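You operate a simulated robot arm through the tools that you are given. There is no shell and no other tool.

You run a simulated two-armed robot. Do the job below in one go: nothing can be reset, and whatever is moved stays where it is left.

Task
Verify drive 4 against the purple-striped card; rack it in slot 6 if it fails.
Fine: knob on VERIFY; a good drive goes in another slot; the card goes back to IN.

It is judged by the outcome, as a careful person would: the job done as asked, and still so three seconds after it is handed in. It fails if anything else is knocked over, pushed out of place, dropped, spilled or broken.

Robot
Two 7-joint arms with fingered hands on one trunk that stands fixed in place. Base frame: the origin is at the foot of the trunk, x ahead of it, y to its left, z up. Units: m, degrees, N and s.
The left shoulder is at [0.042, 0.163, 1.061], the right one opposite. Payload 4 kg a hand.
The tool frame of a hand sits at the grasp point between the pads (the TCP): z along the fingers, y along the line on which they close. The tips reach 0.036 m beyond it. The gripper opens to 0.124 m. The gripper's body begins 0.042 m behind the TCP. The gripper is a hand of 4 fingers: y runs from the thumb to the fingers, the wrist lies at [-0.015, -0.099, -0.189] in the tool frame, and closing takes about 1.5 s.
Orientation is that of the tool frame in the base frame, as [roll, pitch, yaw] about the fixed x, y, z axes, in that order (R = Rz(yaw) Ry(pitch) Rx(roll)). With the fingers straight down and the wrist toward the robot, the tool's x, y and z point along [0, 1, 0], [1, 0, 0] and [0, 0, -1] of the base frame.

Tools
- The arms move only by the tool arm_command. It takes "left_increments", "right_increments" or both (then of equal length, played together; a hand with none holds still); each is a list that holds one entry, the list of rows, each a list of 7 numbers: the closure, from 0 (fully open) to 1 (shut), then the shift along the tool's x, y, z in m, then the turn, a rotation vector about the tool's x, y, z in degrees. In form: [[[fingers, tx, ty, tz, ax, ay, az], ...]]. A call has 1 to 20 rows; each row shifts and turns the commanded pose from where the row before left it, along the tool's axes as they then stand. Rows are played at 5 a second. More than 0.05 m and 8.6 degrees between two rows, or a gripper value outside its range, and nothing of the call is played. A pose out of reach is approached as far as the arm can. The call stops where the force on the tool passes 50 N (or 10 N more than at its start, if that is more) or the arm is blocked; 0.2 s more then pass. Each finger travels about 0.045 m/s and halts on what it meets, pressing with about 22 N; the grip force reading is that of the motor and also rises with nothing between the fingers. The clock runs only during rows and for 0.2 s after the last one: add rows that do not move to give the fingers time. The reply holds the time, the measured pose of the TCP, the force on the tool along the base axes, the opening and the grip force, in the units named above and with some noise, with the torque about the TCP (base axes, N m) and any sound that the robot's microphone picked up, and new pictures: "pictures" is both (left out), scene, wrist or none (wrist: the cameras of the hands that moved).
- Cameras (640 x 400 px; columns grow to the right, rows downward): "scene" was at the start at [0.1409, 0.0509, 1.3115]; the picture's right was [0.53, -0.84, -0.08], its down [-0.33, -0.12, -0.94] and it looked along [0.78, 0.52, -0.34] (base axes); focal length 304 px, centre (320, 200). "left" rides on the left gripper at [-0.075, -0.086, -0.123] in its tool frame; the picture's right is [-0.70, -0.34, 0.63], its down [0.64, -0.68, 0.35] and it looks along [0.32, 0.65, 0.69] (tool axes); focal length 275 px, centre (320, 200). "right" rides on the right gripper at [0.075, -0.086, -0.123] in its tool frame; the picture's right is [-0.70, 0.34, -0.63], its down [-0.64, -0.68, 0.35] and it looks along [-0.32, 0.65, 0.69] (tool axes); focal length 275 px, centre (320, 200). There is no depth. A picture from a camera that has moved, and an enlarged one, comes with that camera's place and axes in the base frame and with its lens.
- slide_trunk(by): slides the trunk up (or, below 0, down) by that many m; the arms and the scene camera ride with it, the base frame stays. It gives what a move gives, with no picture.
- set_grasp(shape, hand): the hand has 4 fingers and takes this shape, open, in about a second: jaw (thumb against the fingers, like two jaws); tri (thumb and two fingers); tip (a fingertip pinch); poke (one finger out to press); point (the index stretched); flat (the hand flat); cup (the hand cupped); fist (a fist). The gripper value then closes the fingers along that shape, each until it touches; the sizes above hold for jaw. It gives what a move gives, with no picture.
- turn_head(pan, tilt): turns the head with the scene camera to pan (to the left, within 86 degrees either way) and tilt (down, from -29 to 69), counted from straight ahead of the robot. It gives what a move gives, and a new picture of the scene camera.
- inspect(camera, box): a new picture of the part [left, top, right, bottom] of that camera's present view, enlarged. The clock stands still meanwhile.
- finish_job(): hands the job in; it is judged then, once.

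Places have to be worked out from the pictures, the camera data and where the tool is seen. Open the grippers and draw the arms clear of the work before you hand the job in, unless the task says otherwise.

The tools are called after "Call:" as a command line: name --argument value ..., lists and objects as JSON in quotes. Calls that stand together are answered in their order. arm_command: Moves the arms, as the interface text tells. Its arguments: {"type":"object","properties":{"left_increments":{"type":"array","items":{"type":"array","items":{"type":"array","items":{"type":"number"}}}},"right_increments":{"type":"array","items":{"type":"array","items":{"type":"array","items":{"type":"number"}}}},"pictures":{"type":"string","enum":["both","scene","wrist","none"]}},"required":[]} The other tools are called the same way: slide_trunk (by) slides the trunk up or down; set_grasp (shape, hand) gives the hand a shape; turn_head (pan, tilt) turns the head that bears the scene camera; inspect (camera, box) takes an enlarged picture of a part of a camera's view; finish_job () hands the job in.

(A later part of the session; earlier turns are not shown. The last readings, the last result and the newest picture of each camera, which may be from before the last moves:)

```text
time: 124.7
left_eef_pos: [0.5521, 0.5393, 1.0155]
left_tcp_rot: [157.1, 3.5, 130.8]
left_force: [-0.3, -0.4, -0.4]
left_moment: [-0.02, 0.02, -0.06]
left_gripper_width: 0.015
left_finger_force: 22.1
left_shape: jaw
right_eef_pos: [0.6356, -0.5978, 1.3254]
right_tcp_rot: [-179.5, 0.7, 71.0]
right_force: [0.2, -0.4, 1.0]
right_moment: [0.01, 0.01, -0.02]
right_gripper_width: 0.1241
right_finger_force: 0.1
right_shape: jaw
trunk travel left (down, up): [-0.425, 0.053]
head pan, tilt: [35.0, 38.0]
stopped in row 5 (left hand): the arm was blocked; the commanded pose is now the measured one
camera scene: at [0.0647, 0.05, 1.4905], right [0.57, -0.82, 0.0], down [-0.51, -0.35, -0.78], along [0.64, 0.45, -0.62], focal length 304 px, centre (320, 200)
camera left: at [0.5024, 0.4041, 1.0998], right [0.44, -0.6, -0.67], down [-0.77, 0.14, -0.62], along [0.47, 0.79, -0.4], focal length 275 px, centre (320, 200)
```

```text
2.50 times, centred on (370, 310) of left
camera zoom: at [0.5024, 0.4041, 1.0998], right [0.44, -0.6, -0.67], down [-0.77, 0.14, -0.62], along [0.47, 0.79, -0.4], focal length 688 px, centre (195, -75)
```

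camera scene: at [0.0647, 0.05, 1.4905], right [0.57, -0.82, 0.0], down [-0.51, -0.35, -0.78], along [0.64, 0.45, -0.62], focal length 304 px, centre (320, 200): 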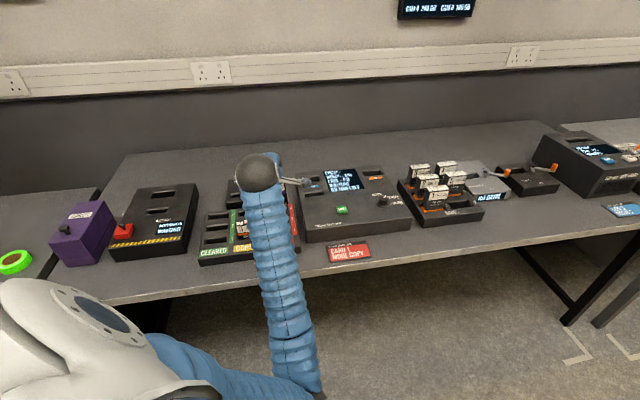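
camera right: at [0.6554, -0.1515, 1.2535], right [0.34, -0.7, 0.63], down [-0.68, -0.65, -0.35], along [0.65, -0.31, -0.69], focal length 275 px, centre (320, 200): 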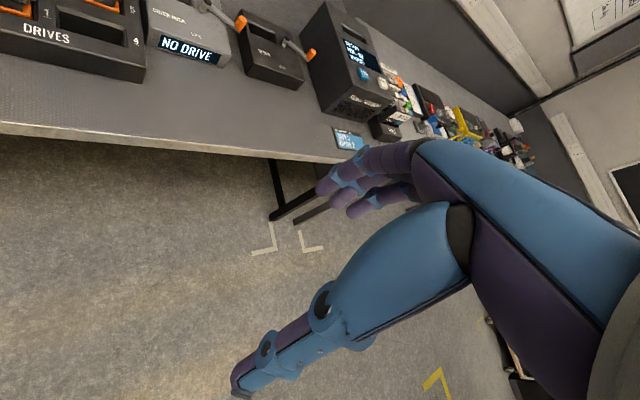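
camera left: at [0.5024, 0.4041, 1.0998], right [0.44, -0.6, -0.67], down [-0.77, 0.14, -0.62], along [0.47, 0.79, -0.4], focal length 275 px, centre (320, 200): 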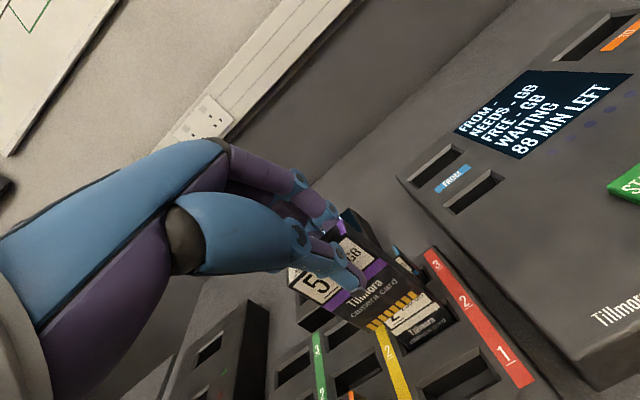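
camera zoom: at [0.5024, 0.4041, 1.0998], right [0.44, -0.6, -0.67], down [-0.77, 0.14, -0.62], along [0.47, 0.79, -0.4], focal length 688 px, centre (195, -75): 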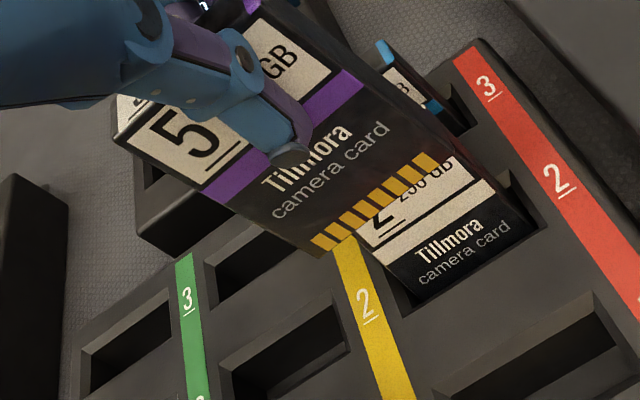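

The arm cannot go lower here: trunk is still, so it is a joint limit from the low, inward elbow posture. I'll raise the card back up and swing the hand's yaw toward 90° to let the elbow move outward, watching it.

Call:
arm_command --left_increments '[[[1, -0.0012, 0.0078, -0.0184, 0, 0, 0], [1, -0.0012, 0.0078, -0.0184, 0, 0, 0], [1, -0.0012, 0.0078, -0.0184, 0, 0, 0], [1, -0.0012, 0.0078, -0.0184, 0, 0, 0], [1, -0.0012, 0.0078, -0.0184, 0, 0, 0], [1, -0.0012, 0.0078, -0.0184, 0, 0, 0], [1, -0.0012, 0.0078, -0.0184, 0, 0, 0], [1, 0, 0, 0, 0, 0, 0]]]' --pictures "both"

```text
time: 126.5
left_eef_pos: [0.5521, 0.5386, 1.1526]
left_tcp_rot: [157.3, 3.3, 130.8]
left_force: [0.8, 0.7, -0.3]
left_moment: [0.01, 0.02, 0.0]
left_gripper_width: 0.0149
left_finger_force: 21.3
left_shape: jaw
right_eef_pos: [0.636, -0.597, 1.3271]
right_tcp_rot: [-179.7, 0.4, 71.0]
right_force: [-0.3, -0.9, -0.9]
right_moment: [0.01, 0.01, -0.01]
right_gripper_width: 0.1239
right_finger_force: 0.1
right_shape: jaw
trunk travel left (down, up): [-0.425, 0.053]
head pan, tilt: [35.0, 38.0]
camera scene: at [0.0648, 0.05, 1.4909], right [0.57, -0.82, 0.0], down [-0.51, -0.35, -0.78], along [0.64, 0.45, -0.62], focal length 304 px, centre (320, 200)
camera left: at [0.5024, 0.4031, 1.2375], right [0.43, -0.6, -0.67], down [-0.77, 0.14, -0.62], along [0.46, 0.79, -0.41], focal length 275 px, centre (320, 200)
```

scene: 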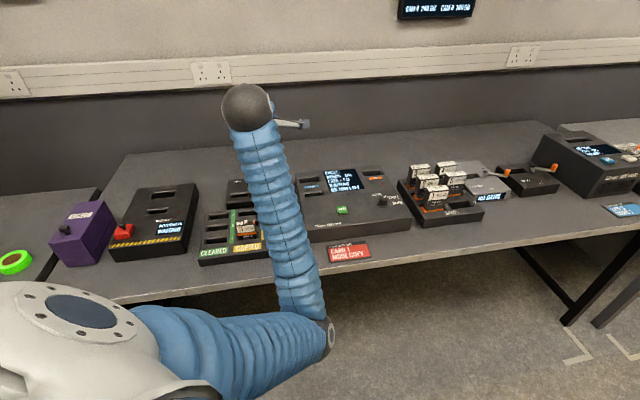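
left: 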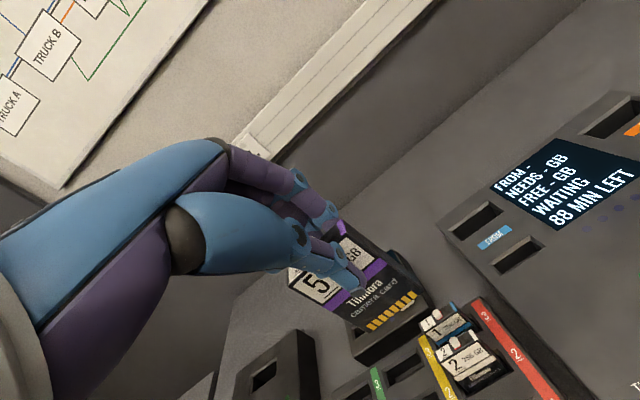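

The elbow hangs straight below the shoulder–wrist line, which over-bends the wrist here. In free space I'll raise the hand to about 1.3 m and turn its yaw from 131° toward 90°, so the elbow swings outward as it was at the start.

Call:
arm_command --left_increments '[[[1, -0.0012, 0.0078, -0.0184, 0, 0, 0], [1, -0.0012, 0.0078, -0.0184, 0, 0, 0], [1, -0.0012, 0.0078, -0.0184, 0, 0, 0], [1, -0.0012, 0.0078, -0.0184, 0, 0, 0], [1, -0.0012, 0.0078, -0.0184, 0, 0, 0], [1, -0.0012, 0.0078, -0.0184, 0, 0, 0], [1, 0, 0, 0, 0.25, -1.55, 3.68], [1, 0, 0, 0, 0.25, -1.55, 3.68], [1, 0, 0, 0, 0.25, -1.55, 3.68], [1, 0, 0, 0, 0.25, -1.55, 3.68], [1, 0, 0, 0, 0.25, -1.55, 3.68], [1, 0, 0, 0, 0.25, -1.55, 3.68], [1, 0, 0, 0, 0.25, -1.55, 3.68], [1, 0, 0, 0, 0.25, -1.55, 3.68], [1, 0, 0, 0, 0.25, -1.55, 3.68], [1, 0, 0, 0, 0.25, -1.55, 3.68], [1, 0, 0, 0, 0, 0, 0]]]' --pictures "both"

```text
time: 130.1
left_eef_pos: [0.5517, 0.5393, 1.2713]
left_tcp_rot: [157.5, 3.6, 90.7]
left_force: [-0.2, -0.4, -1.1]
left_moment: [0.0, 0.03, 0.02]
left_gripper_width: 0.0148
left_finger_force: 21.9
left_shape: jaw
right_eef_pos: [0.6355, -0.5985, 1.3258]
right_tcp_rot: [-179.7, 0.6, 71.0]
right_force: [0.8, 0.0, -0.7]
right_moment: [-0.01, -0.02, -0.03]
right_gripper_width: 0.1242
right_finger_force: 0.1
right_shape: jaw
trunk travel left (down, up): [-0.425, 0.053]
head pan, tilt: [35.0, 38.0]
camera scene: at [0.0654, 0.05, 1.4909], right [0.57, -0.82, 0.0], down [-0.51, -0.35, -0.78], along [0.64, 0.45, -0.62], focal length 304 px, centre (320, 200)
camera left: at [0.4281, 0.4669, 1.3574], right [-0.06, -0.74, -0.67], down [-0.5, 0.6, -0.62], along [0.86, 0.3, -0.41], focal length 275 px, centre (320, 200)
```

scene: 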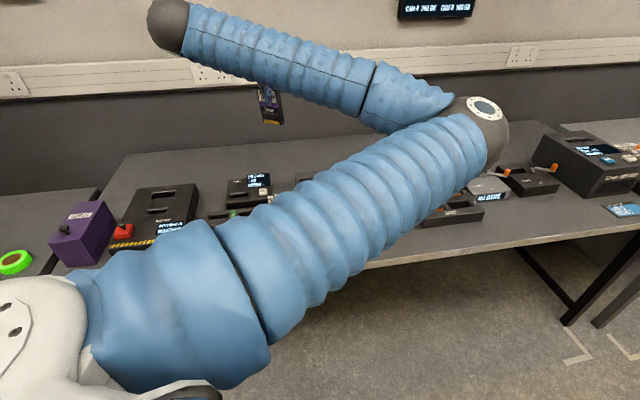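
left: 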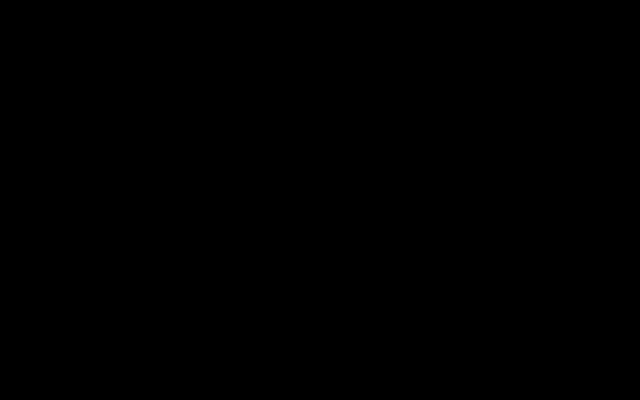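

That turned out wrong: the elbow flipped up and inward and blocked the hand camera. I'll retrace the rotation exactly to undo it.

Call:
arm_command --left_increments '[[[1, 0, 0, 0, -0.25, 1.55, -3.68], [1, 0, 0, 0, -0.25, 1.55, -3.68], [1, 0, 0, 0, -0.25, 1.55, -3.68], [1, 0, 0, 0, -0.25, 1.55, -3.68], [1, 0, 0, 0, -0.25, 1.55, -3.68], [1, 0, 0, 0, 0, 0, 0]]]' --pictures "both"

```text
time: 131.5
left_eef_pos: [0.554, 0.5386, 1.273]
left_tcp_rot: [157.2, 3.5, 110.9]
left_force: [0.2, 0.5, -0.4]
left_moment: [0.02, 0.01, 0.04]
left_gripper_width: 0.0145
left_finger_force: 21.9
left_shape: jaw
right_eef_pos: [0.6358, -0.5967, 1.3255]
right_tcp_rot: [-179.7, 0.7, 70.9]
right_force: [0.1, 0.4, -0.5]
right_moment: [-0.03, -0.01, -0.01]
right_gripper_width: 0.1241
right_finger_force: 0.0
right_shape: jaw
trunk travel left (down, up): [-0.425, 0.053]
head pan, tilt: [35.0, 38.0]
camera scene: at [0.0649, 0.0501, 1.491], right [0.57, -0.82, 0.0], down [-0.51, -0.35, -0.78], along [0.64, 0.45, -0.62], focal length 304 px, centre (320, 200)
camera left: at [0.4598, 0.4285, 1.3579], right [0.2, -0.71, -0.67], down [-0.68, 0.39, -0.62], along [0.71, 0.58, -0.41], focal length 275 px, centre (320, 200)
```

scene: 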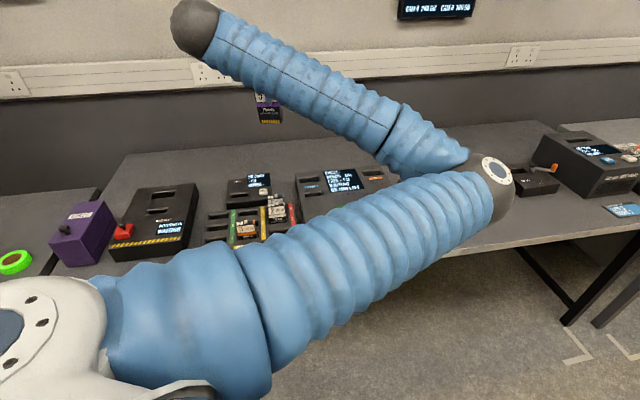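
left: 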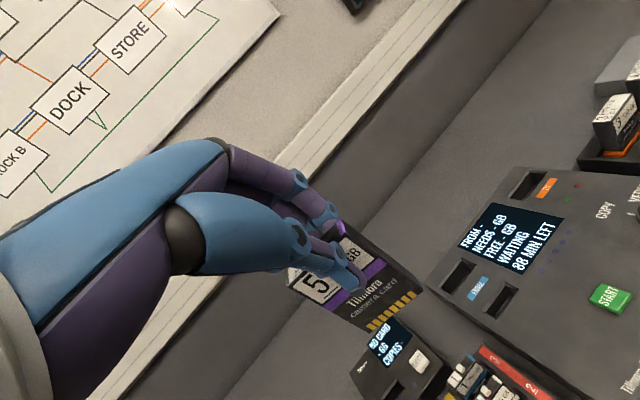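

Retracing brings the elbow back down, so higher yaw should push it outward (left). I'll continue slowly past 130° to about 150° and watch the elbow.

Call:
arm_command --left_increments '[[[1, 0, 0, 0, -0.25, 1.55, -3.68], [1, 0, 0, 0, -0.25, 1.55, -3.68], [1, 0, 0, 0, -0.25, 1.55, -3.68], [1, 0, 0, 0, -0.25, 1.55, -3.68], [1, 0, 0, 0, -0.25, 1.55, -3.68], [1, 0, 0, 0, -0.25, 1.55, -3.68], [1, 0, 0, 0, -0.25, 1.55, -3.68], [1, 0, 0, 0, -0.25, 1.55, -3.68], [1, 0, 0, 0, -0.25, 1.55, -3.68], [1, 0, 0, 0, -0.25, 1.55, -3.68], [1, 0, 0, 0, 0, 0, 0]]]' --pictures "scene"

```text
time: 133.9
left_eef_pos: [0.5529, 0.5388, 1.2724]
left_tcp_rot: [157.1, 3.3, 150.7]
left_force: [0.1, 0.1, -0.1]
left_moment: [0.01, -0.02, 0.01]
left_gripper_width: 0.0146
left_finger_force: 22.3
left_shape: jaw
right_eef_pos: [0.6356, -0.597, 1.3265]
right_tcp_rot: [-179.5, 0.5, 71.1]
right_force: [-0.5, -0.1, 0.5]
right_moment: [0.0, 0.01, 0.0]
right_gripper_width: 0.1241
right_finger_force: 0.2
right_shape: jaw
trunk travel left (down, up): [-0.425, 0.053]
head pan, tilt: [35.0, 38.0]
camera scene: at [0.0648, 0.05, 1.491], right [0.57, -0.82, 0.0], down [-0.51, -0.35, -0.78], along [0.64, 0.45, -0.62], focal length 304 px, centre (320, 200)
```

scene: 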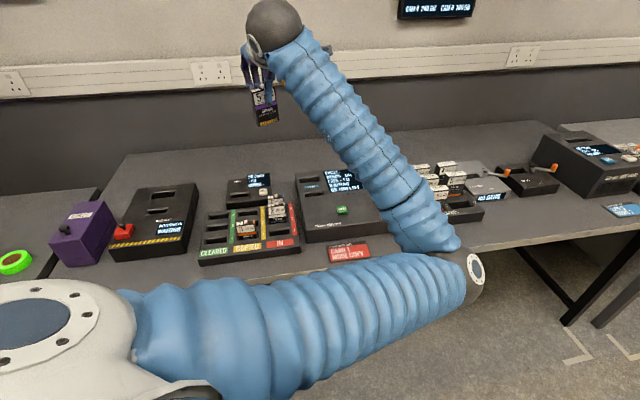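

There is hysteresis: the elbow now sits to the right. Increasing yaw frees it gradually, so I'll keep turning the same way (toward about 200°) until the opposite limit pushes the elbow outward.

Call:
arm_command --left_increments '[[[1, 0, 0, 0, -0.25, 1.55, -3.68], [1, 0, 0, 0, -0.25, 1.55, -3.68], [1, 0, 0, 0, -0.25, 1.55, -3.68], [1, 0, 0, 0, -0.25, 1.55, -3.68], [1, 0, 0, 0, -0.25, 1.55, -3.68], [1, 0, 0, 0, -0.25, 1.55, -3.68], [1, 0, 0, 0, -0.25, 1.55, -3.68], [1, 0, 0, 0, -0.25, 1.55, -3.68], [1, 0, 0, 0, -0.25, 1.55, -3.68], [1, 0, 0, 0, -0.25, 1.55, -3.68], [1, 0, 0, 0, 0, 0, 0]]]' --pictures "scene"

```text
time: 136.3
left_eef_pos: [0.5535, 0.539, 1.2719]
left_tcp_rot: [157.1, 3.5, -169.1]
left_force: [0.5, -0.5, -0.2]
left_moment: [0.0, -0.03, -0.01]
left_gripper_width: 0.0145
left_finger_force: 21.5
left_shape: jaw
right_eef_pos: [0.6358, -0.5977, 1.326]
right_tcp_rot: [-179.6, 0.5, 70.9]
right_force: [-0.4, 0.6, -1.0]
right_moment: [-0.03, 0.0, 0.03]
right_gripper_width: 0.1241
right_finger_force: 0.1
right_shape: jaw
trunk travel left (down, up): [-0.425, 0.053]
head pan, tilt: [35.0, 38.0]
camera scene: at [0.0648, 0.0497, 1.491], right [0.57, -0.82, 0.0], down [-0.51, -0.35, -0.78], along [0.64, 0.45, -0.62], focal length 304 px, centre (320, 200)
```

scene: 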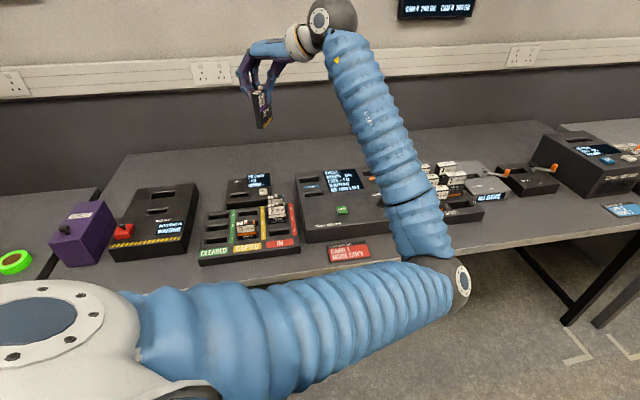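

The arm tolerates higher yaw easily. To learn whether the elbow posture is repeatable, I'll rotate back to the 131° yaw I had before and compare the elbow position.

Call:
arm_command --left_increments '[[[1, 0, 0, 0, 0.25, -1.55, 3.68], [1, 0, 0, 0, 0.25, -1.55, 3.68], [1, 0, 0, 0, 0.25, -1.55, 3.68], [1, 0, 0, 0, 0.25, -1.55, 3.68], [1, 0, 0, 0, 0.25, -1.55, 3.68], [1, 0, 0, 0, 0.25, -1.55, 3.68], [1, 0, 0, 0, 0.25, -1.55, 3.68], [1, 0, 0, 0, 0.25, -1.55, 3.68], [1, 0, 0, 0, 0.25, -1.55, 3.68], [1, 0, 0, 0, 0.25, -1.55, 3.68], [1, 0, 0, 0, 0.25, -1.55, 3.68], [1, 0, 0, 0, 0.25, -1.55, 3.68], [1, 0, 0, 0, 0.25, -1.55, 3.68], [1, 0, 0, 0, 0.25, -1.55, 3.68], [1, 0, 0, 0, 0.25, -1.55, 3.68], [1, 0, 0, 0, 0, 0, 0]]]' --pictures "scene"

```text
time: 139.7
left_eef_pos: [0.5514, 0.5382, 1.2716]
left_tcp_rot: [157.3, 3.3, 130.9]
left_force: [-0.6, 0.6, -0.8]
left_moment: [-0.02, 0.02, 0.01]
left_gripper_width: 0.0145
left_finger_force: 21.9
left_shape: jaw
right_eef_pos: [0.6358, -0.5981, 1.3258]
right_tcp_rot: [-179.6, 0.5, 71.1]
right_force: [-0.2, -0.5, 0.1]
right_moment: [0.01, -0.03, 0.01]
right_gripper_width: 0.1241
right_finger_force: 0.1
right_shape: jaw
trunk travel left (down, up): [-0.425, 0.053]
head pan, tilt: [35.0, 38.0]
camera scene: at [0.0649, 0.0496, 1.491], right [0.57, -0.82, 0.0], down [-0.51, -0.35, -0.78], along [0.64, 0.45, -0.62], focal length 304 px, centre (320, 200)
```

scene: 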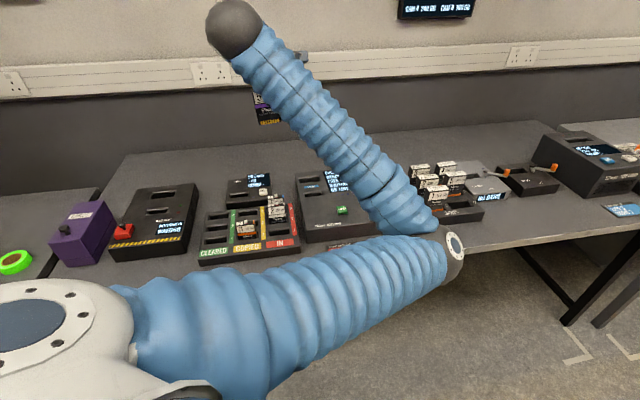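

The elbow came back partly (further left/down than before at this yaw), suggesting a slow pull toward a rest posture. I'll hold still for a few seconds and see whether it drifts.

Call:
arm_command --left_increments '[[[1, 0, 0, 0, 0, 0, 0], [1, 0, 0, 0, 0, 0, 0], [1, 0, 0, 0, 0, 0, 0], [1, 0, 0, 0, 0, 0, 0], [1, 0, 0, 0, 0, 0, 0], [1, 0, 0, 0, 0, 0, 0], [1, 0, 0, 0, 0, 0, 0], [1, 0, 0, 0, 0, 0, 0], [1, 0, 0, 0, 0, 0, 0], [1, 0, 0, 0, 0, 0, 0], [1, 0, 0, 0, 0, 0, 0], [1, 0, 0, 0, 0, 0, 0], [1, 0, 0, 0, 0, 0, 0], [1, 0, 0, 0, 0, 0, 0], [1, 0, 0, 0, 0, 0, 0], [1, 0, 0, 0, 0, 0, 0], [1, 0, 0, 0, 0, 0, 0], [1, 0, 0, 0, 0, 0, 0], [1, 0, 0, 0, 0, 0, 0], [1, 0, 0, 0, 0, 0, 0]]]' --pictures "scene"

```text
time: 143.9
left_eef_pos: [0.5538, 0.5386, 1.2719]
left_tcp_rot: [157.3, 3.3, 130.9]
left_force: [-0.3, 1.4, -0.2]
left_moment: [-0.02, 0.03, 0.0]
left_gripper_width: 0.0146
left_finger_force: 21.9
left_shape: jaw
right_eef_pos: [0.6358, -0.5975, 1.3264]
right_tcp_rot: [-179.6, 0.4, 71.1]
right_force: [0.0, -0.1, 0.3]
right_moment: [-0.02, 0.0, 0.02]
right_gripper_width: 0.1241
right_finger_force: 0.1
right_shape: jaw
trunk travel left (down, up): [-0.425, 0.053]
head pan, tilt: [35.0, 38.0]
camera scene: at [0.0649, 0.0499, 1.491], right [0.57, -0.82, 0.0], down [-0.51, -0.35, -0.78], along [0.64, 0.45, -0.62], focal length 304 px, centre (320, 200)
```

scene: 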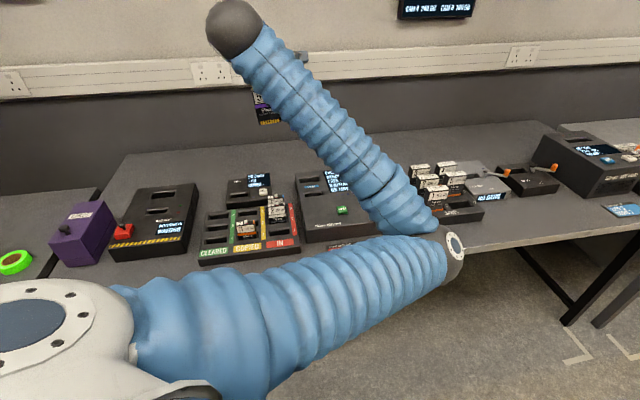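

It holds steady, so no drift. With the elbow now out in front rather than against my body, lowering may work; I'll descend 10 cm and check the posture.

Call:
arm_command --left_increments '[[[1, 0.0012, -0.0078, 0.0184, 0, 0, 0], [1, 0.0012, -0.0078, 0.0184, 0, 0, 0], [1, 0.0012, -0.0078, 0.0184, 0, 0, 0], [1, 0.0012, -0.0078, 0.0184, 0, 0, 0], [1, 0.0012, -0.0078, 0.0184, 0, 0, 0], [1, 0.0012, -0.0078, 0.0184, 0, 0, 0], [1, 0, 0, 0, 0, 0, 0]]]' --pictures "scene"

```text
time: 145.5
left_eef_pos: [0.5516, 0.5384, 1.1519]
left_tcp_rot: [157.3, 3.4, 130.8]
left_force: [0.3, -0.1, 0.1]
left_moment: [-0.03, 0.03, -0.01]
left_gripper_width: 0.0147
left_finger_force: 21.7
left_shape: jaw
right_eef_pos: [0.6363, -0.597, 1.3251]
right_tcp_rot: [-179.6, 0.5, 70.9]
right_force: [-0.4, 0.1, -0.4]
right_moment: [0.03, 0.0, 0.02]
right_gripper_width: 0.124
right_finger_force: 0.1
right_shape: jaw
trunk travel left (down, up): [-0.425, 0.053]
head pan, tilt: [35.0, 38.0]
camera scene: at [0.0649, 0.0498, 1.491], right [0.57, -0.82, 0.0], down [-0.51, -0.35, -0.78], along [0.64, 0.45, -0.62], focal length 304 px, centre (320, 200)
```

scene: 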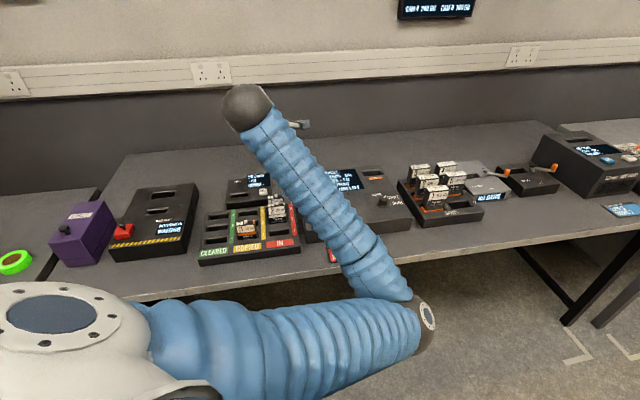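

At the same hand pose as before, the elbow is now well forward of my body. I'll restore the card's upright orientation and lower toward the hover point again.

Call:
arm_command --left_increments '[[[1, 0, 0, 0, 3.5, 1.3, 0.5], [1, 0.0013, -0.0093, 0.0179, 0, 0, 0], [1, 0.0013, -0.0093, 0.0179, 0, 0, 0], [1, 0.0013, -0.0093, 0.0179, 0, 0, 0], [1, 0.0013, -0.0093, 0.0179, 0, 0, 0], [1, 0.0013, -0.0093, 0.0179, 0, 0, 0], [1, 0, 0, 0, 0, 0, 0]]]' --pictures "both"

```text
time: 147.3
left_eef_pos: [0.5329, 0.5597, 1.0782]
left_tcp_rot: [158.0, 1.2, 133.0]
left_force: [0.3, -0.4, 0.6]
left_moment: [-0.01, -0.01, 0.02]
left_gripper_width: 0.0146
left_finger_force: 21.7
left_shape: jaw
right_eef_pos: [0.6365, -0.598, 1.3256]
right_tcp_rot: [-179.6, 0.5, 71.0]
right_force: [0.0, 0.1, 0.0]
right_moment: [-0.02, -0.02, 0.01]
right_gripper_width: 0.124
right_finger_force: 0.1
right_shape: jaw
trunk travel left (down, up): [-0.425, 0.053]
head pan, tilt: [35.0, 38.0]
stopped in row 7 (left hand): the arm was blocked; the commanded pose is now the measured one
camera scene: at [0.0648, 0.0503, 1.491], right [0.57, -0.82, 0.0], down [-0.51, -0.35, -0.78], along [0.64, 0.45, -0.62], focal length 304 px, centre (320, 200)
camera left: at [0.4916, 0.4216, 1.1633], right [0.43, -0.57, -0.7], down [-0.8, 0.12, -0.59], along [0.42, 0.81, -0.41], focal length 275 px, centre (320, 200)
```

scene: 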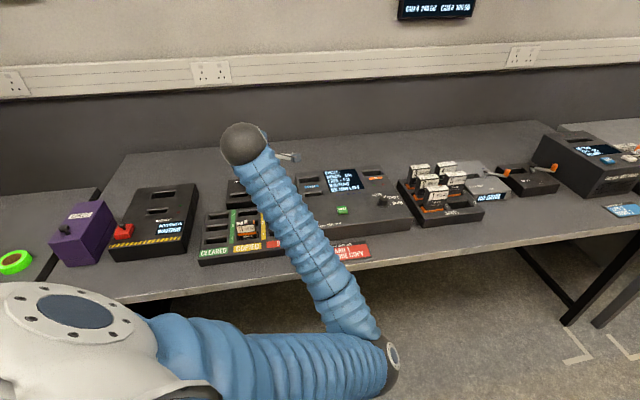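
left: 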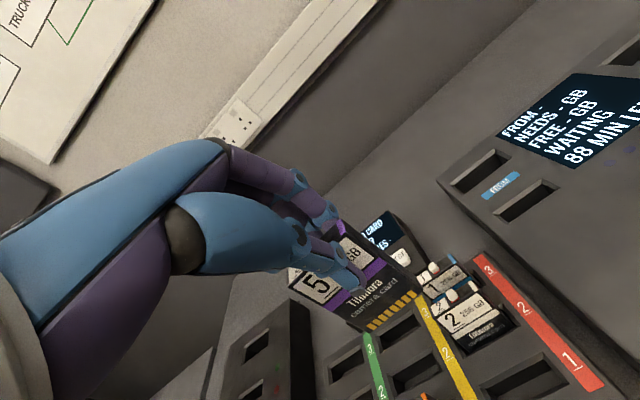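

Blocked even higher with that elbow posture: the limit depends on the hand being low relative to the shoulder. So I'll raise the hand, then slide the trunk down, which puts the hand high relative to the shoulder at tray level. First raising.

Call:
arm_command --left_increments '[[[1, -0.0004, 0.0075, -0.0185, 0, 0, 0], [1, -0.0004, 0.0075, -0.0185, 0, 0, 0], [1, -0.0004, 0.0075, -0.0185, 0, 0, 0], [1, -0.0004, 0.0075, -0.0185, 0, 0, 0], [1, -0.0004, 0.0075, -0.0185, 0, 0, 0], [1, -0.0004, 0.0075, -0.0185, 0, 0, 0], [1, -0.0004, 0.0075, -0.0185, 0, 0, 0], [1, -0.0004, 0.0075, -0.0185, 0, 0, 0], [1, -0.0004, 0.0075, -0.0185, 0, 0, 0], [1, -0.0004, 0.0075, -0.0185, 0, 0, 0], [1, -0.0004, 0.0075, -0.0185, 0, 0, 0], [1, -0.0004, 0.0075, -0.0185, 0, 0, 0], [1, -0.0004, 0.0075, -0.0185, 0, 0, 0], [1, -0.0004, 0.0075, -0.0185, 0, 0, 0], [1, 0, 0, 0, 0, 0, 0]]]' --pictures "both"

```text
time: 150.5
left_eef_pos: [0.5341, 0.5601, 1.3575]
left_tcp_rot: [158.2, 1.3, 132.9]
left_force: [0.3, 0.5, -1.1]
left_moment: [0.01, -0.01, -0.02]
left_gripper_width: 0.0144
left_finger_force: 21.8
left_shape: jaw
right_eef_pos: [0.6369, -0.5972, 1.3256]
right_tcp_rot: [-179.6, 0.6, 71.0]
right_force: [-0.3, -0.4, -0.3]
right_moment: [0.02, 0.02, 0.01]
right_gripper_width: 0.124
right_finger_force: 0.1
right_shape: jaw
trunk travel left (down, up): [-0.425, 0.053]
head pan, tilt: [35.0, 38.0]
camera scene: at [0.0651, 0.0501, 1.4909], right [0.57, -0.82, 0.0], down [-0.51, -0.35, -0.78], along [0.64, 0.45, -0.62], focal length 304 px, centre (320, 200)
camera left: at [0.4919, 0.4213, 1.4413], right [0.43, -0.58, -0.7], down [-0.8, 0.12, -0.59], along [0.42, 0.81, -0.41], focal length 275 px, centre (320, 200)
```

scene: 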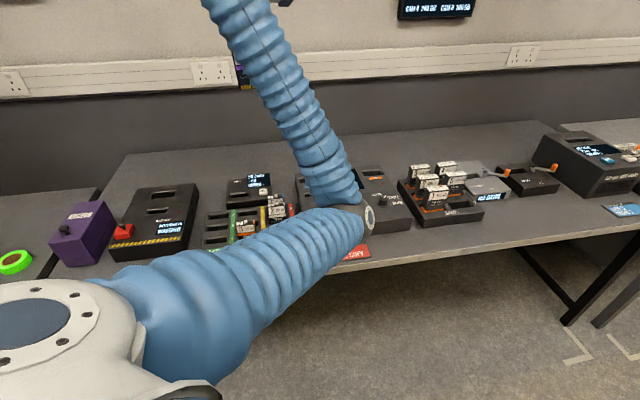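
left: 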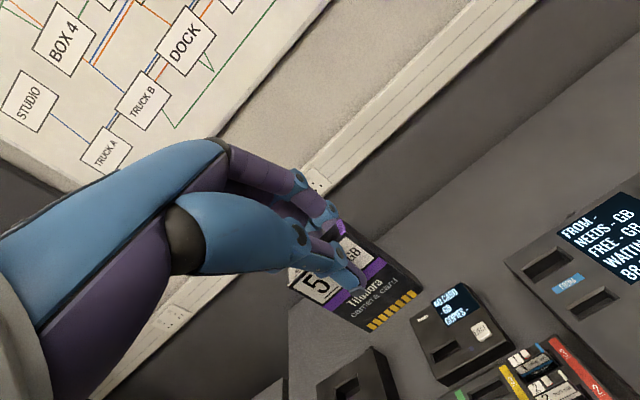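

The elbow is now in front and centred, well inside the table edge. Sliding the trunk down in two steps while checking everything stays clear.

Call:
slide_trunk --by -0.15

Call:
turn_head --pan 35 --tilt 35

```text
time: 152.2
left_eef_pos: [0.5324, 0.5593, 1.2086]
left_tcp_rot: [158.1, 1.4, 132.9]
left_force: [-1.0, -0.3, -1.3]
left_moment: [-0.01, -0.01, 0.04]
left_gripper_width: 0.0145
left_finger_force: 21.9
left_shape: jaw
right_eef_pos: [0.6349, -0.5972, 1.1771]
right_tcp_rot: [-179.8, 0.5, 71.0]
right_force: [-0.7, -0.5, 0.7]
right_moment: [0.0, 0.01, 0.03]
right_gripper_width: 0.124
right_finger_force: 0.1
right_shape: jaw
trunk travel left (down, up): [-0.275, 0.203]
head pan, tilt: [35.0, 38.0]
```

```text
time: 152.8
left_eef_pos: [0.5354, 0.5594, 1.208]
left_tcp_rot: [158.3, 1.4, 132.8]
left_force: [0.2, -0.5, -0.1]
left_moment: [0.0, 0.02, 0.01]
left_gripper_width: 0.0142
left_finger_force: 21.8
left_shape: jaw
right_eef_pos: [0.6355, -0.5984, 1.1751]
right_tcp_rot: [-179.6, 0.6, 71.0]
right_force: [0.5, 0.6, 0.7]
right_moment: [0.0, -0.01, 0.0]
right_gripper_width: 0.124
right_finger_force: 0.0
right_shape: jaw
trunk travel left (down, up): [-0.275, 0.203]
head pan, tilt: [35.0, 35.0]
camera scene: at [0.1062, 0.051, 1.3342], right [0.57, -0.82, -0.06], down [-0.55, -0.33, -0.77], along [0.61, 0.47, -0.64], focal length 304 px, centre (320, 200)
```

scene: 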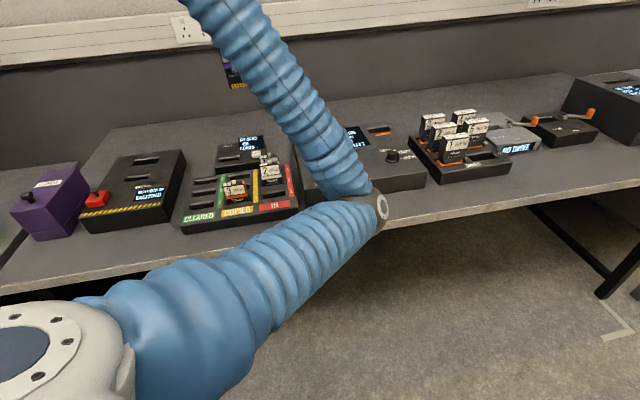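

All clear. Sliding down another 0.13 m.

Call:
slide_trunk --by -0.13

Call:
turn_head --pan 38 --tilt 30

Call:
inspect --camera "left" --box '[270, 190, 640, 400]'

```text
time: 154.4
left_eef_pos: [0.5208, 0.5558, 1.0867]
left_tcp_rot: [157.4, 1.7, 132.8]
left_force: [-0.8, 0.7, -1.1]
left_moment: [0.01, 0.01, -0.01]
left_gripper_width: 0.0147
left_finger_force: 21.7
left_shape: jaw
right_eef_pos: [0.6214, -0.602, 1.0555]
right_tcp_rot: [179.6, -0.1, 71.0]
right_force: [-1.0, 1.0, 0.4]
right_moment: [-0.02, 0.0, 0.01]
right_gripper_width: 0.1241
right_finger_force: 0.0
right_shape: jaw
trunk travel left (down, up): [-0.145, 0.333]
head pan, tilt: [35.0, 35.0]
```

```text
time: 155.1
left_eef_pos: [0.5195, 0.5547, 1.0888]
left_tcp_rot: [157.4, 1.8, 132.8]
left_force: [-0.3, 0.2, -0.9]
left_moment: [0.0, 0.02, -0.03]
left_gripper_width: 0.0147
left_finger_force: 22.0
left_shape: jaw
right_eef_pos: [0.6197, -0.6023, 1.0532]
right_tcp_rot: [179.6, 0.0, 70.9]
right_force: [0.2, 0.3, 0.0]
right_moment: [0.01, -0.03, -0.01]
right_gripper_width: 0.1241
right_finger_force: 0.1
right_shape: jaw
trunk travel left (down, up): [-0.145, 0.333]
head pan, tilt: [38.0, 30.0]
camera scene: at [0.1546, 0.0541, 1.1878], right [0.6, -0.78, -0.16], down [-0.59, -0.31, -0.74], along [0.54, 0.54, -0.65], focal length 304 px, centre (320, 200)
```

scene: 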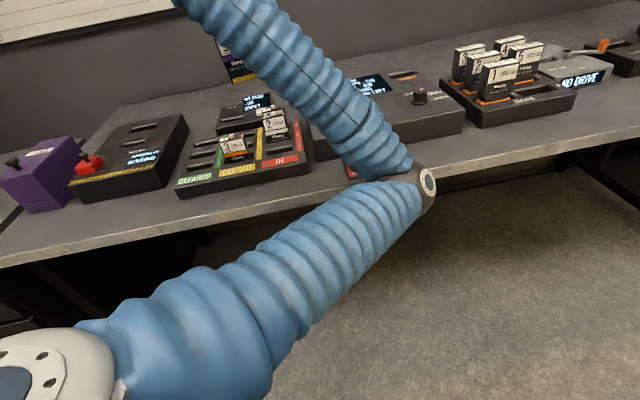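

```text
1.73 times, centred on (455, 295) of left
camera zoom: at [0.4759, 0.4153, 1.1718], right [0.44, -0.57, -0.69], down [-0.79, 0.12, -0.6], along [0.43, 0.81, -0.4], focal length 476 px, centre (86, 36)
```

zoom: 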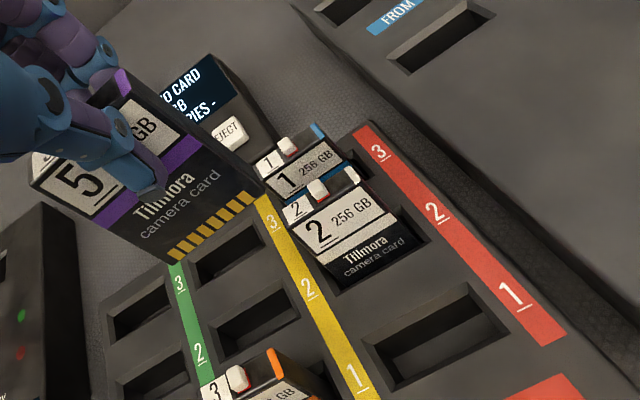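

The hands shifted about 1.5 cm back during that slide, which hints at a light contact or lean. Let me zoom on the elbow near the table edge.

Call:
inspect --camera "scene" --box '[320, 120, 480, 260]'

Call:
turn_head --pan 10 --tilt 45

```text
2.86 times, centred on (400, 190) of scene
camera zoom: at [0.1546, 0.0541, 1.1878], right [0.6, -0.78, -0.16], down [-0.59, -0.31, -0.74], along [0.54, 0.54, -0.65], focal length 867 px, centre (91, 229)
```

zoom: 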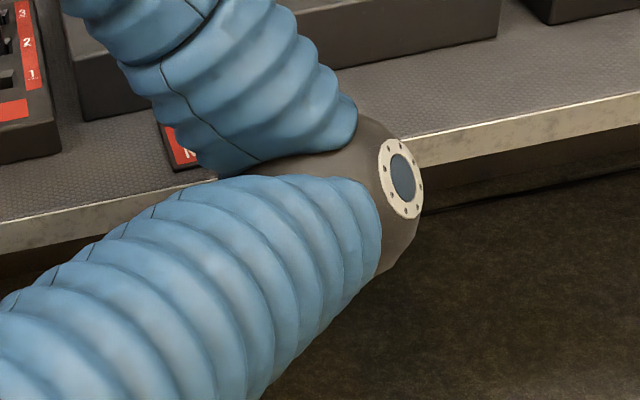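

```text
time: 156.0
left_eef_pos: [0.519, 0.553, 1.0892]
left_tcp_rot: [157.3, 1.8, 132.8]
left_force: [-0.4, -0.5, -1.4]
left_moment: [0.0, -0.03, 0.05]
left_gripper_width: 0.0143
left_finger_force: 21.6
left_shape: jaw
right_eef_pos: [0.6218, -0.6037, 1.0512]
right_tcp_rot: [179.8, -0.1, 71.0]
right_force: [-0.3, -0.3, 0.8]
right_moment: [-0.03, 0.01, 0.01]
right_gripper_width: 0.1241
right_finger_force: 0.1
right_shape: jaw
trunk travel left (down, up): [-0.145, 0.333]
head pan, tilt: [10.0, 45.0]
camera scene: at [0.1581, 0.0122, 1.1635], right [0.17, -0.98, -0.05], down [-0.85, -0.13, -0.52], along [0.5, 0.13, -0.86], focal length 304 px, centre (320, 200)
```

scene: 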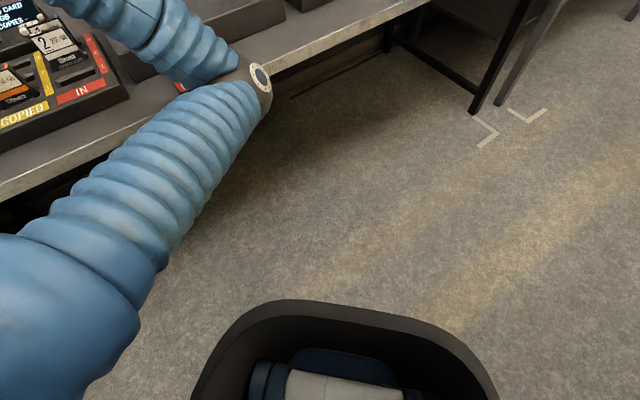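

The elbow triangulates to about 19 cm short of the table edge, so it is clear; the small shift is just trunk lean. I'll re-trim the card upright and move to the hover point over IN slot 1.

Call:
arm_command --left_increments '[[[1, 0, 0, 0, 1.8, -0.45, 1.05], [1, 0, 0, 0, 1.8, -0.45, 1.05], [1, -0.009, -0.0042, 0.013, 0, 0, 0], [1, -0.009, -0.0042, 0.013, 0, 0, 0], [1, -0.009, -0.0042, 0.013, 0, 0, 0], [1, 0, 0, 0, 0, 0, 0]]]' --pictures "both"

Call:
inspect --camera "left" --box '[270, 190, 490, 400]'

```text
time: 157.4
left_eef_pos: [0.5526, 0.5376, 1.0379]
left_tcp_rot: [161.7, 1.4, 130.6]
left_force: [-0.8, 0.1, 0.3]
left_moment: [-0.03, 0.01, 0.0]
left_gripper_width: 0.0145
left_finger_force: 21.4
left_shape: jaw
right_eef_pos: [0.6363, -0.5974, 1.0458]
right_tcp_rot: [-179.6, 0.6, 71.0]
right_force: [0.7, -0.8, 0.0]
right_moment: [-0.03, 0.03, -0.03]
right_gripper_width: 0.1241
right_finger_force: 0.1
right_shape: jaw
trunk travel left (down, up): [-0.145, 0.333]
head pan, tilt: [10.0, 45.0]
camera scene: at [0.1775, 0.0148, 1.1606], right [0.17, -0.98, -0.05], down [-0.86, -0.12, -0.5], along [0.49, 0.12, -0.86], focal length 304 px, centre (320, 200)
camera left: at [0.5092, 0.4051, 1.1291], right [0.37, -0.62, -0.69], down [-0.82, 0.13, -0.56], along [0.44, 0.77, -0.46], focal length 275 px, centre (320, 200)
```

scene: 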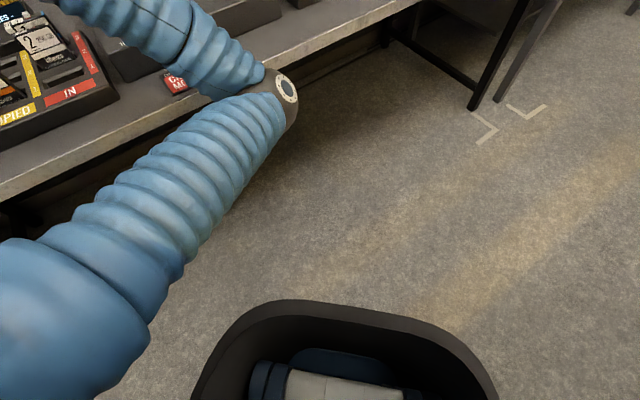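
left: 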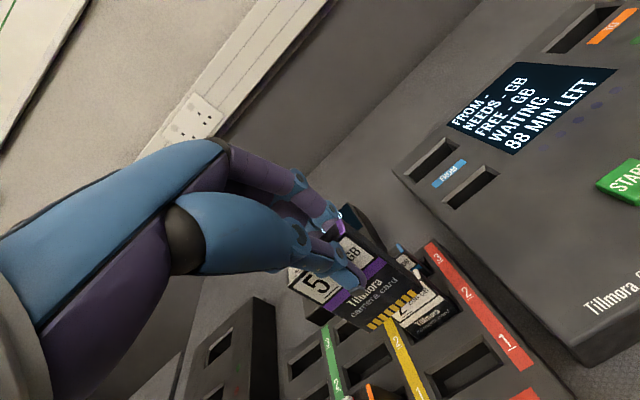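

```text
1.90 times, centred on (380, 295) of left
camera zoom: at [0.5092, 0.4051, 1.1291], right [0.37, -0.62, -0.69], down [-0.82, 0.13, -0.56], along [0.44, 0.77, -0.46], focal length 524 px, centre (206, 19)
```

zoom: 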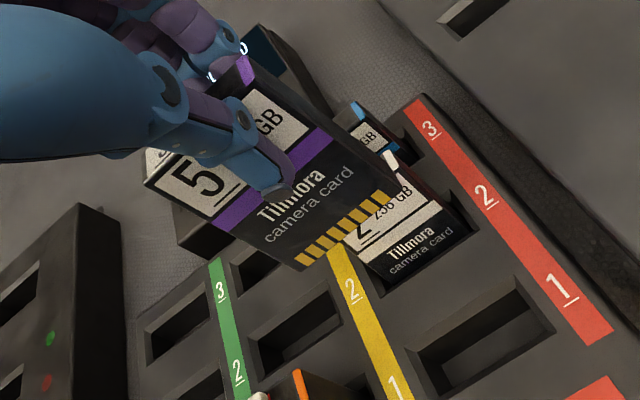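

The trunk reading is back to normal and the hand goes where commanded. I'll shift to the slot and lower to about 3 cm above the tray for a direct comparison.

Call:
arm_command --left_increments '[[[1, 0.00165, -0.00885, 0.0149, 0, 0, 0], [1, 0.00165, -0.00885, 0.0149, 0, 0, 0], [1, 0.00165, -0.00885, 0.0149, 0, 0, 0], [1, 0.00165, -0.00885, 0.0149, 0, 0, 0], [1, 0, 0, 0, 0, 0, 0]]]' --pictures "both"

Call:
inspect --camera "left" --box '[290, 230, 450, 390]'

```text
time: 158.6
left_eef_pos: [0.5386, 0.5329, 0.9678]
left_tcp_rot: [161.7, 1.5, 130.5]
left_force: [0.0, -0.1, -0.5]
left_moment: [0.0, 0.01, 0.0]
left_gripper_width: 0.0146
left_finger_force: 21.9
left_shape: jaw
right_eef_pos: [0.635, -0.5971, 1.0465]
right_tcp_rot: [-179.6, 0.4, 71.0]
right_force: [-0.4, -0.1, -0.3]
right_moment: [0.0, -0.01, 0.05]
right_gripper_width: 0.1243
right_finger_force: 0.1
right_shape: jaw
trunk travel left (down, up): [-0.145, 0.333]
head pan, tilt: [10.0, 45.0]
camera scene: at [0.1775, 0.0146, 1.1606], right [0.17, -0.98, -0.05], down [-0.86, -0.12, -0.5], along [0.49, 0.12, -0.86], focal length 304 px, centre (320, 200)
camera left: at [0.4946, 0.3997, 1.0616], right [0.37, -0.62, -0.69], down [-0.82, 0.13, -0.56], along [0.44, 0.77, -0.46], focal length 275 px, centre (320, 200)
```

scene: 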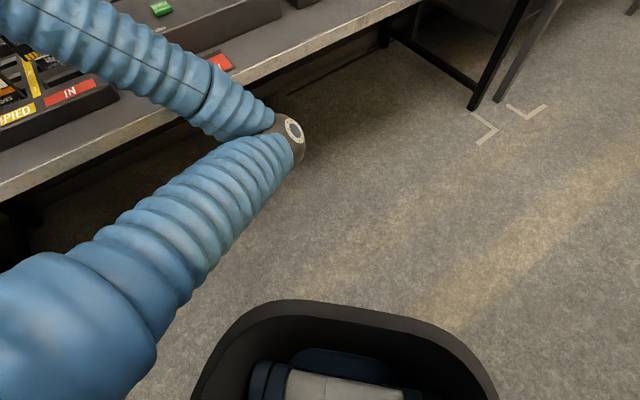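
left: 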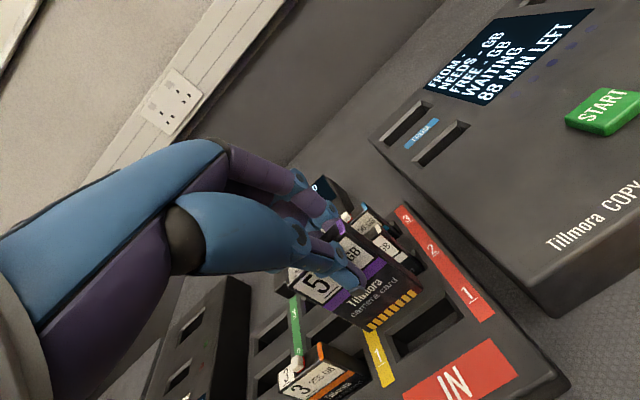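

```text
2.50 times, centred on (370, 310) of left
camera zoom: at [0.4946, 0.3997, 1.0616], right [0.37, -0.62, -0.69], down [-0.82, 0.13, -0.56], along [0.44, 0.77, -0.46], focal length 688 px, centre (195, -75)
```

zoom: 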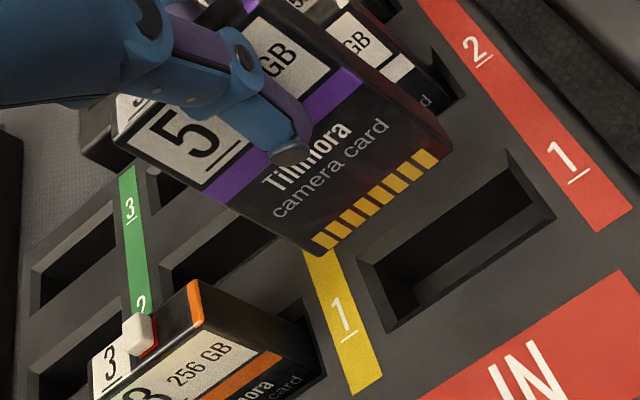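

Lowering the trunk solved it: no block now. Comparing card and slot in this view, I need about 4 mm right and 10 mm toward me. Applying that and re-checking slightly lower.

Call:
arm_command --left_increments '[[[1, -0.0023, -0.0058, 0.0024, 0, 0, 0], [1, -0.0023, -0.0059, 0.0023, 0, 0, 0], [1, 0, 0, 0, 0, 0, 0]]]' --pictures "wrist"

Call:
inspect --camera "left" --box '[310, 250, 440, 380]'

Call:
turn_head --pan 45 --tilt 30

Call:
inspect --camera "scene" --box '[220, 100, 380, 240]'

```text
time: 159.4
left_eef_pos: [0.5341, 0.5224, 0.9618]
left_tcp_rot: [161.7, 1.6, 130.6]
left_force: [1.3, 0.8, -0.5]
left_moment: [0.01, 0.03, -0.02]
left_gripper_width: 0.0143
left_finger_force: 22.1
left_shape: jaw
right_eef_pos: [0.6363, -0.5981, 1.0461]
right_tcp_rot: [-179.6, 0.6, 71.0]
right_force: [0.3, -1.1, 0.4]
right_moment: [-0.03, 0.05, 0.01]
right_gripper_width: 0.1242
right_finger_force: 0.0
right_shape: jaw
trunk travel left (down, up): [-0.145, 0.333]
head pan, tilt: [10.0, 45.0]
camera left: at [0.4905, 0.3894, 1.0537], right [0.37, -0.62, -0.69], down [-0.82, 0.13, -0.56], along [0.44, 0.77, -0.46], focal length 275 px, centre (320, 200)
```

left: 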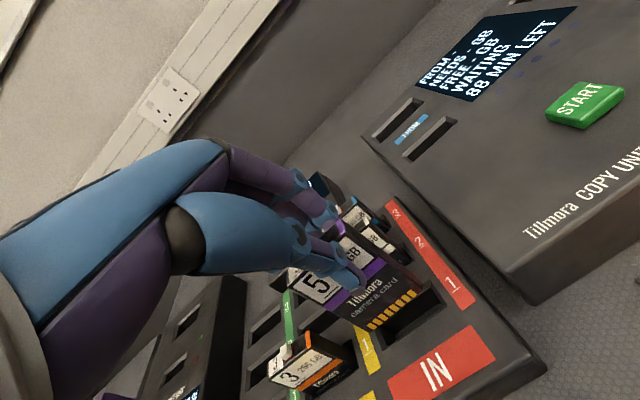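

```text
3.08 times, centred on (375, 315) of left
camera zoom: at [0.4905, 0.3894, 1.0537], right [0.37, -0.62, -0.69], down [-0.82, 0.13, -0.56], along [0.44, 0.77, -0.46], focal length 847 px, centre (151, -154)
```

zoom: 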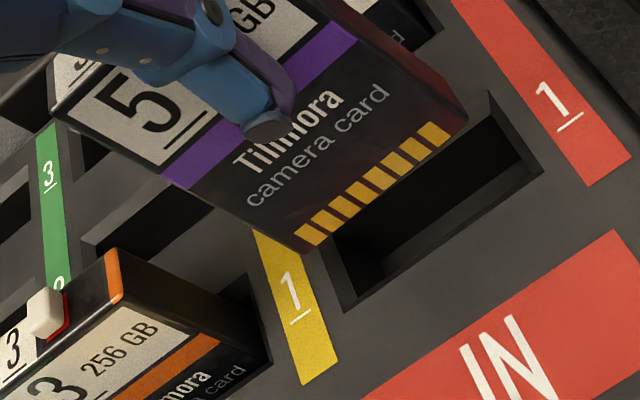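

```text
time: 160.4
left_eef_pos: [0.5349, 0.5226, 0.9617]
left_tcp_rot: [161.7, 1.5, 130.6]
left_force: [-0.3, 0.7, -1.1]
left_moment: [-0.02, 0.0, 0.0]
left_gripper_width: 0.0141
left_finger_force: 21.9
left_shape: jaw
right_eef_pos: [0.6355, -0.5977, 1.0457]
right_tcp_rot: [-179.7, 0.5, 71.0]
right_force: [-0.1, -0.3, -0.5]
right_moment: [0.03, -0.02, 0.05]
right_gripper_width: 0.124
right_finger_force: 0.0
right_shape: jaw
trunk travel left (down, up): [-0.145, 0.333]
head pan, tilt: [45.0, 30.0]
camera scene: at [0.168, 0.0644, 1.1865], right [0.68, -0.71, -0.18], down [-0.57, -0.35, -0.74], along [0.46, 0.61, -0.64], focal length 304 px, centre (320, 200)
```

scene: 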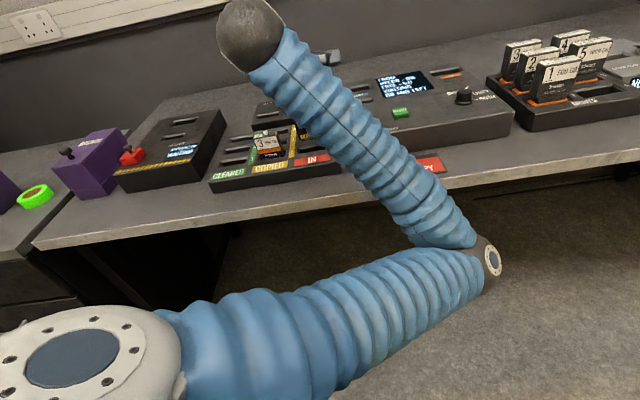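

```text
2.86 times, centred on (300, 170) of scene
camera zoom: at [0.168, 0.0644, 1.1865], right [0.68, -0.71, -0.18], down [-0.57, -0.35, -0.74], along [0.46, 0.61, -0.64], focal length 867 px, centre (377, 286)
```

zoom: 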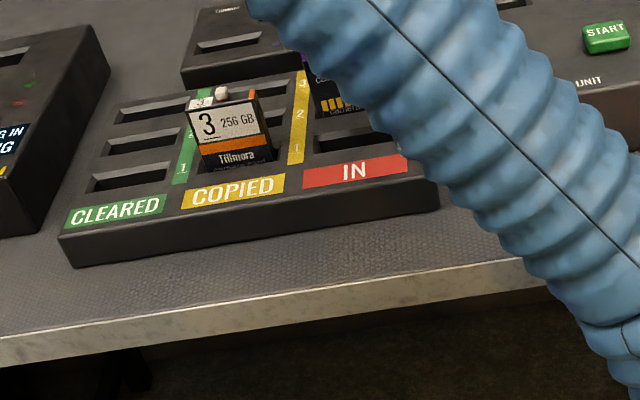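

Card and slot agree in depth now; about 2.5 mm more to the right needed. Shifting and lowering 1.8 cm, to just above the tray surface.

Call:
arm_command --left_increments '[[[1, -0.0021, -0.0019, 0.0057, 0, 0, 0], [1, 0, -0.0018, 0.0057, 0, 0, 0], [1, 0, -0.0018, 0.0058, 0, 0, 0], [1, 0, 0, 0, 0, 0, 0]]]' --pictures "wrist"

Call:
inspect --camera "left" --box '[310, 230, 430, 350]'

Call:
inspect --camera "scene" --box '[260, 110, 340, 180]'

```text
time: 161.4
left_eef_pos: [0.5363, 0.5206, 0.9436]
left_tcp_rot: [161.8, 1.6, 130.4]
left_force: [-0.2, -0.1, -0.6]
left_moment: [0.01, -0.01, 0.01]
left_gripper_width: 0.0146
left_finger_force: 22.3
left_shape: jaw
right_eef_pos: [0.6363, -0.5977, 1.0463]
right_tcp_rot: [-179.6, 0.5, 71.0]
right_force: [0.3, 0.0, 0.5]
right_moment: [-0.01, 0.0, 0.04]
right_gripper_width: 0.1237
right_finger_force: 0.1
right_shape: jaw
trunk travel left (down, up): [-0.145, 0.333]
head pan, tilt: [45.0, 30.0]
camera left: at [0.4921, 0.3874, 1.0355], right [0.37, -0.62, -0.69], down [-0.82, 0.13, -0.56], along [0.44, 0.77, -0.46], focal length 275 px, centre (320, 200)
```

left: 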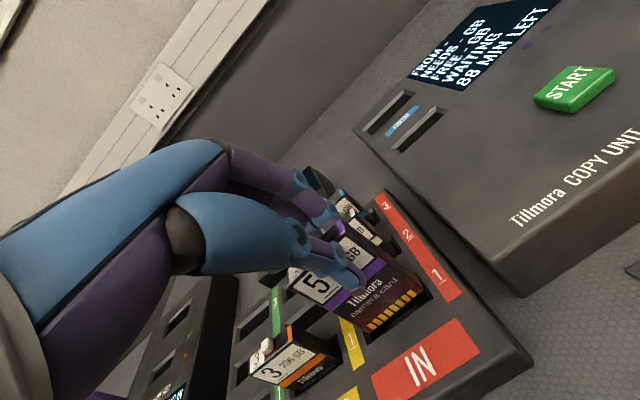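

```text
3.33 times, centred on (370, 290) of left
camera zoom: at [0.4921, 0.3874, 1.0355], right [0.37, -0.62, -0.69], down [-0.82, 0.13, -0.56], along [0.44, 0.77, -0.46], focal length 918 px, centre (153, -100)
```

zoom: 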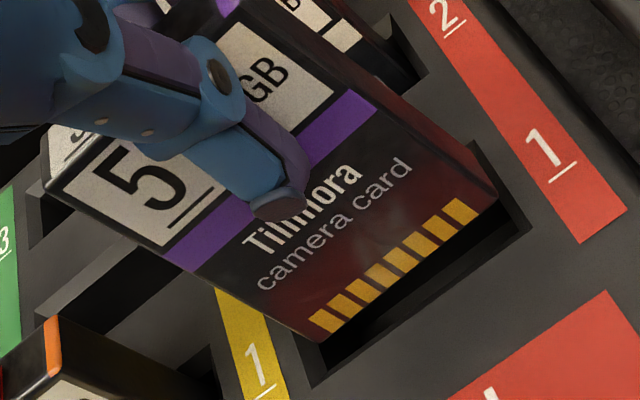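

```text
5.71 times, centred on (300, 145) of scene
camera zoom: at [0.1679, 0.0644, 1.1866], right [0.68, -0.71, -0.18], down [-0.57, -0.35, -0.74], along [0.46, 0.61, -0.64], focal length 1734 px, centre (434, 514)
```

zoom: 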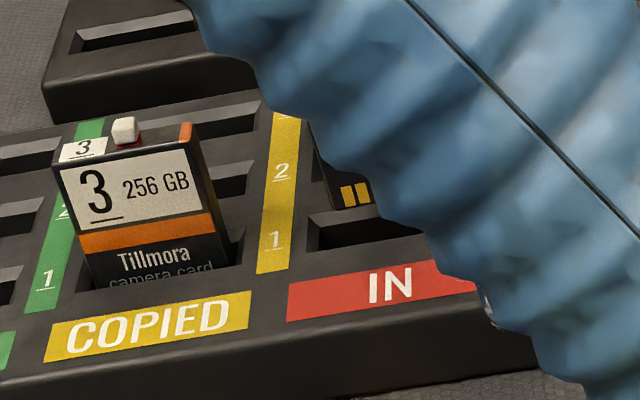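

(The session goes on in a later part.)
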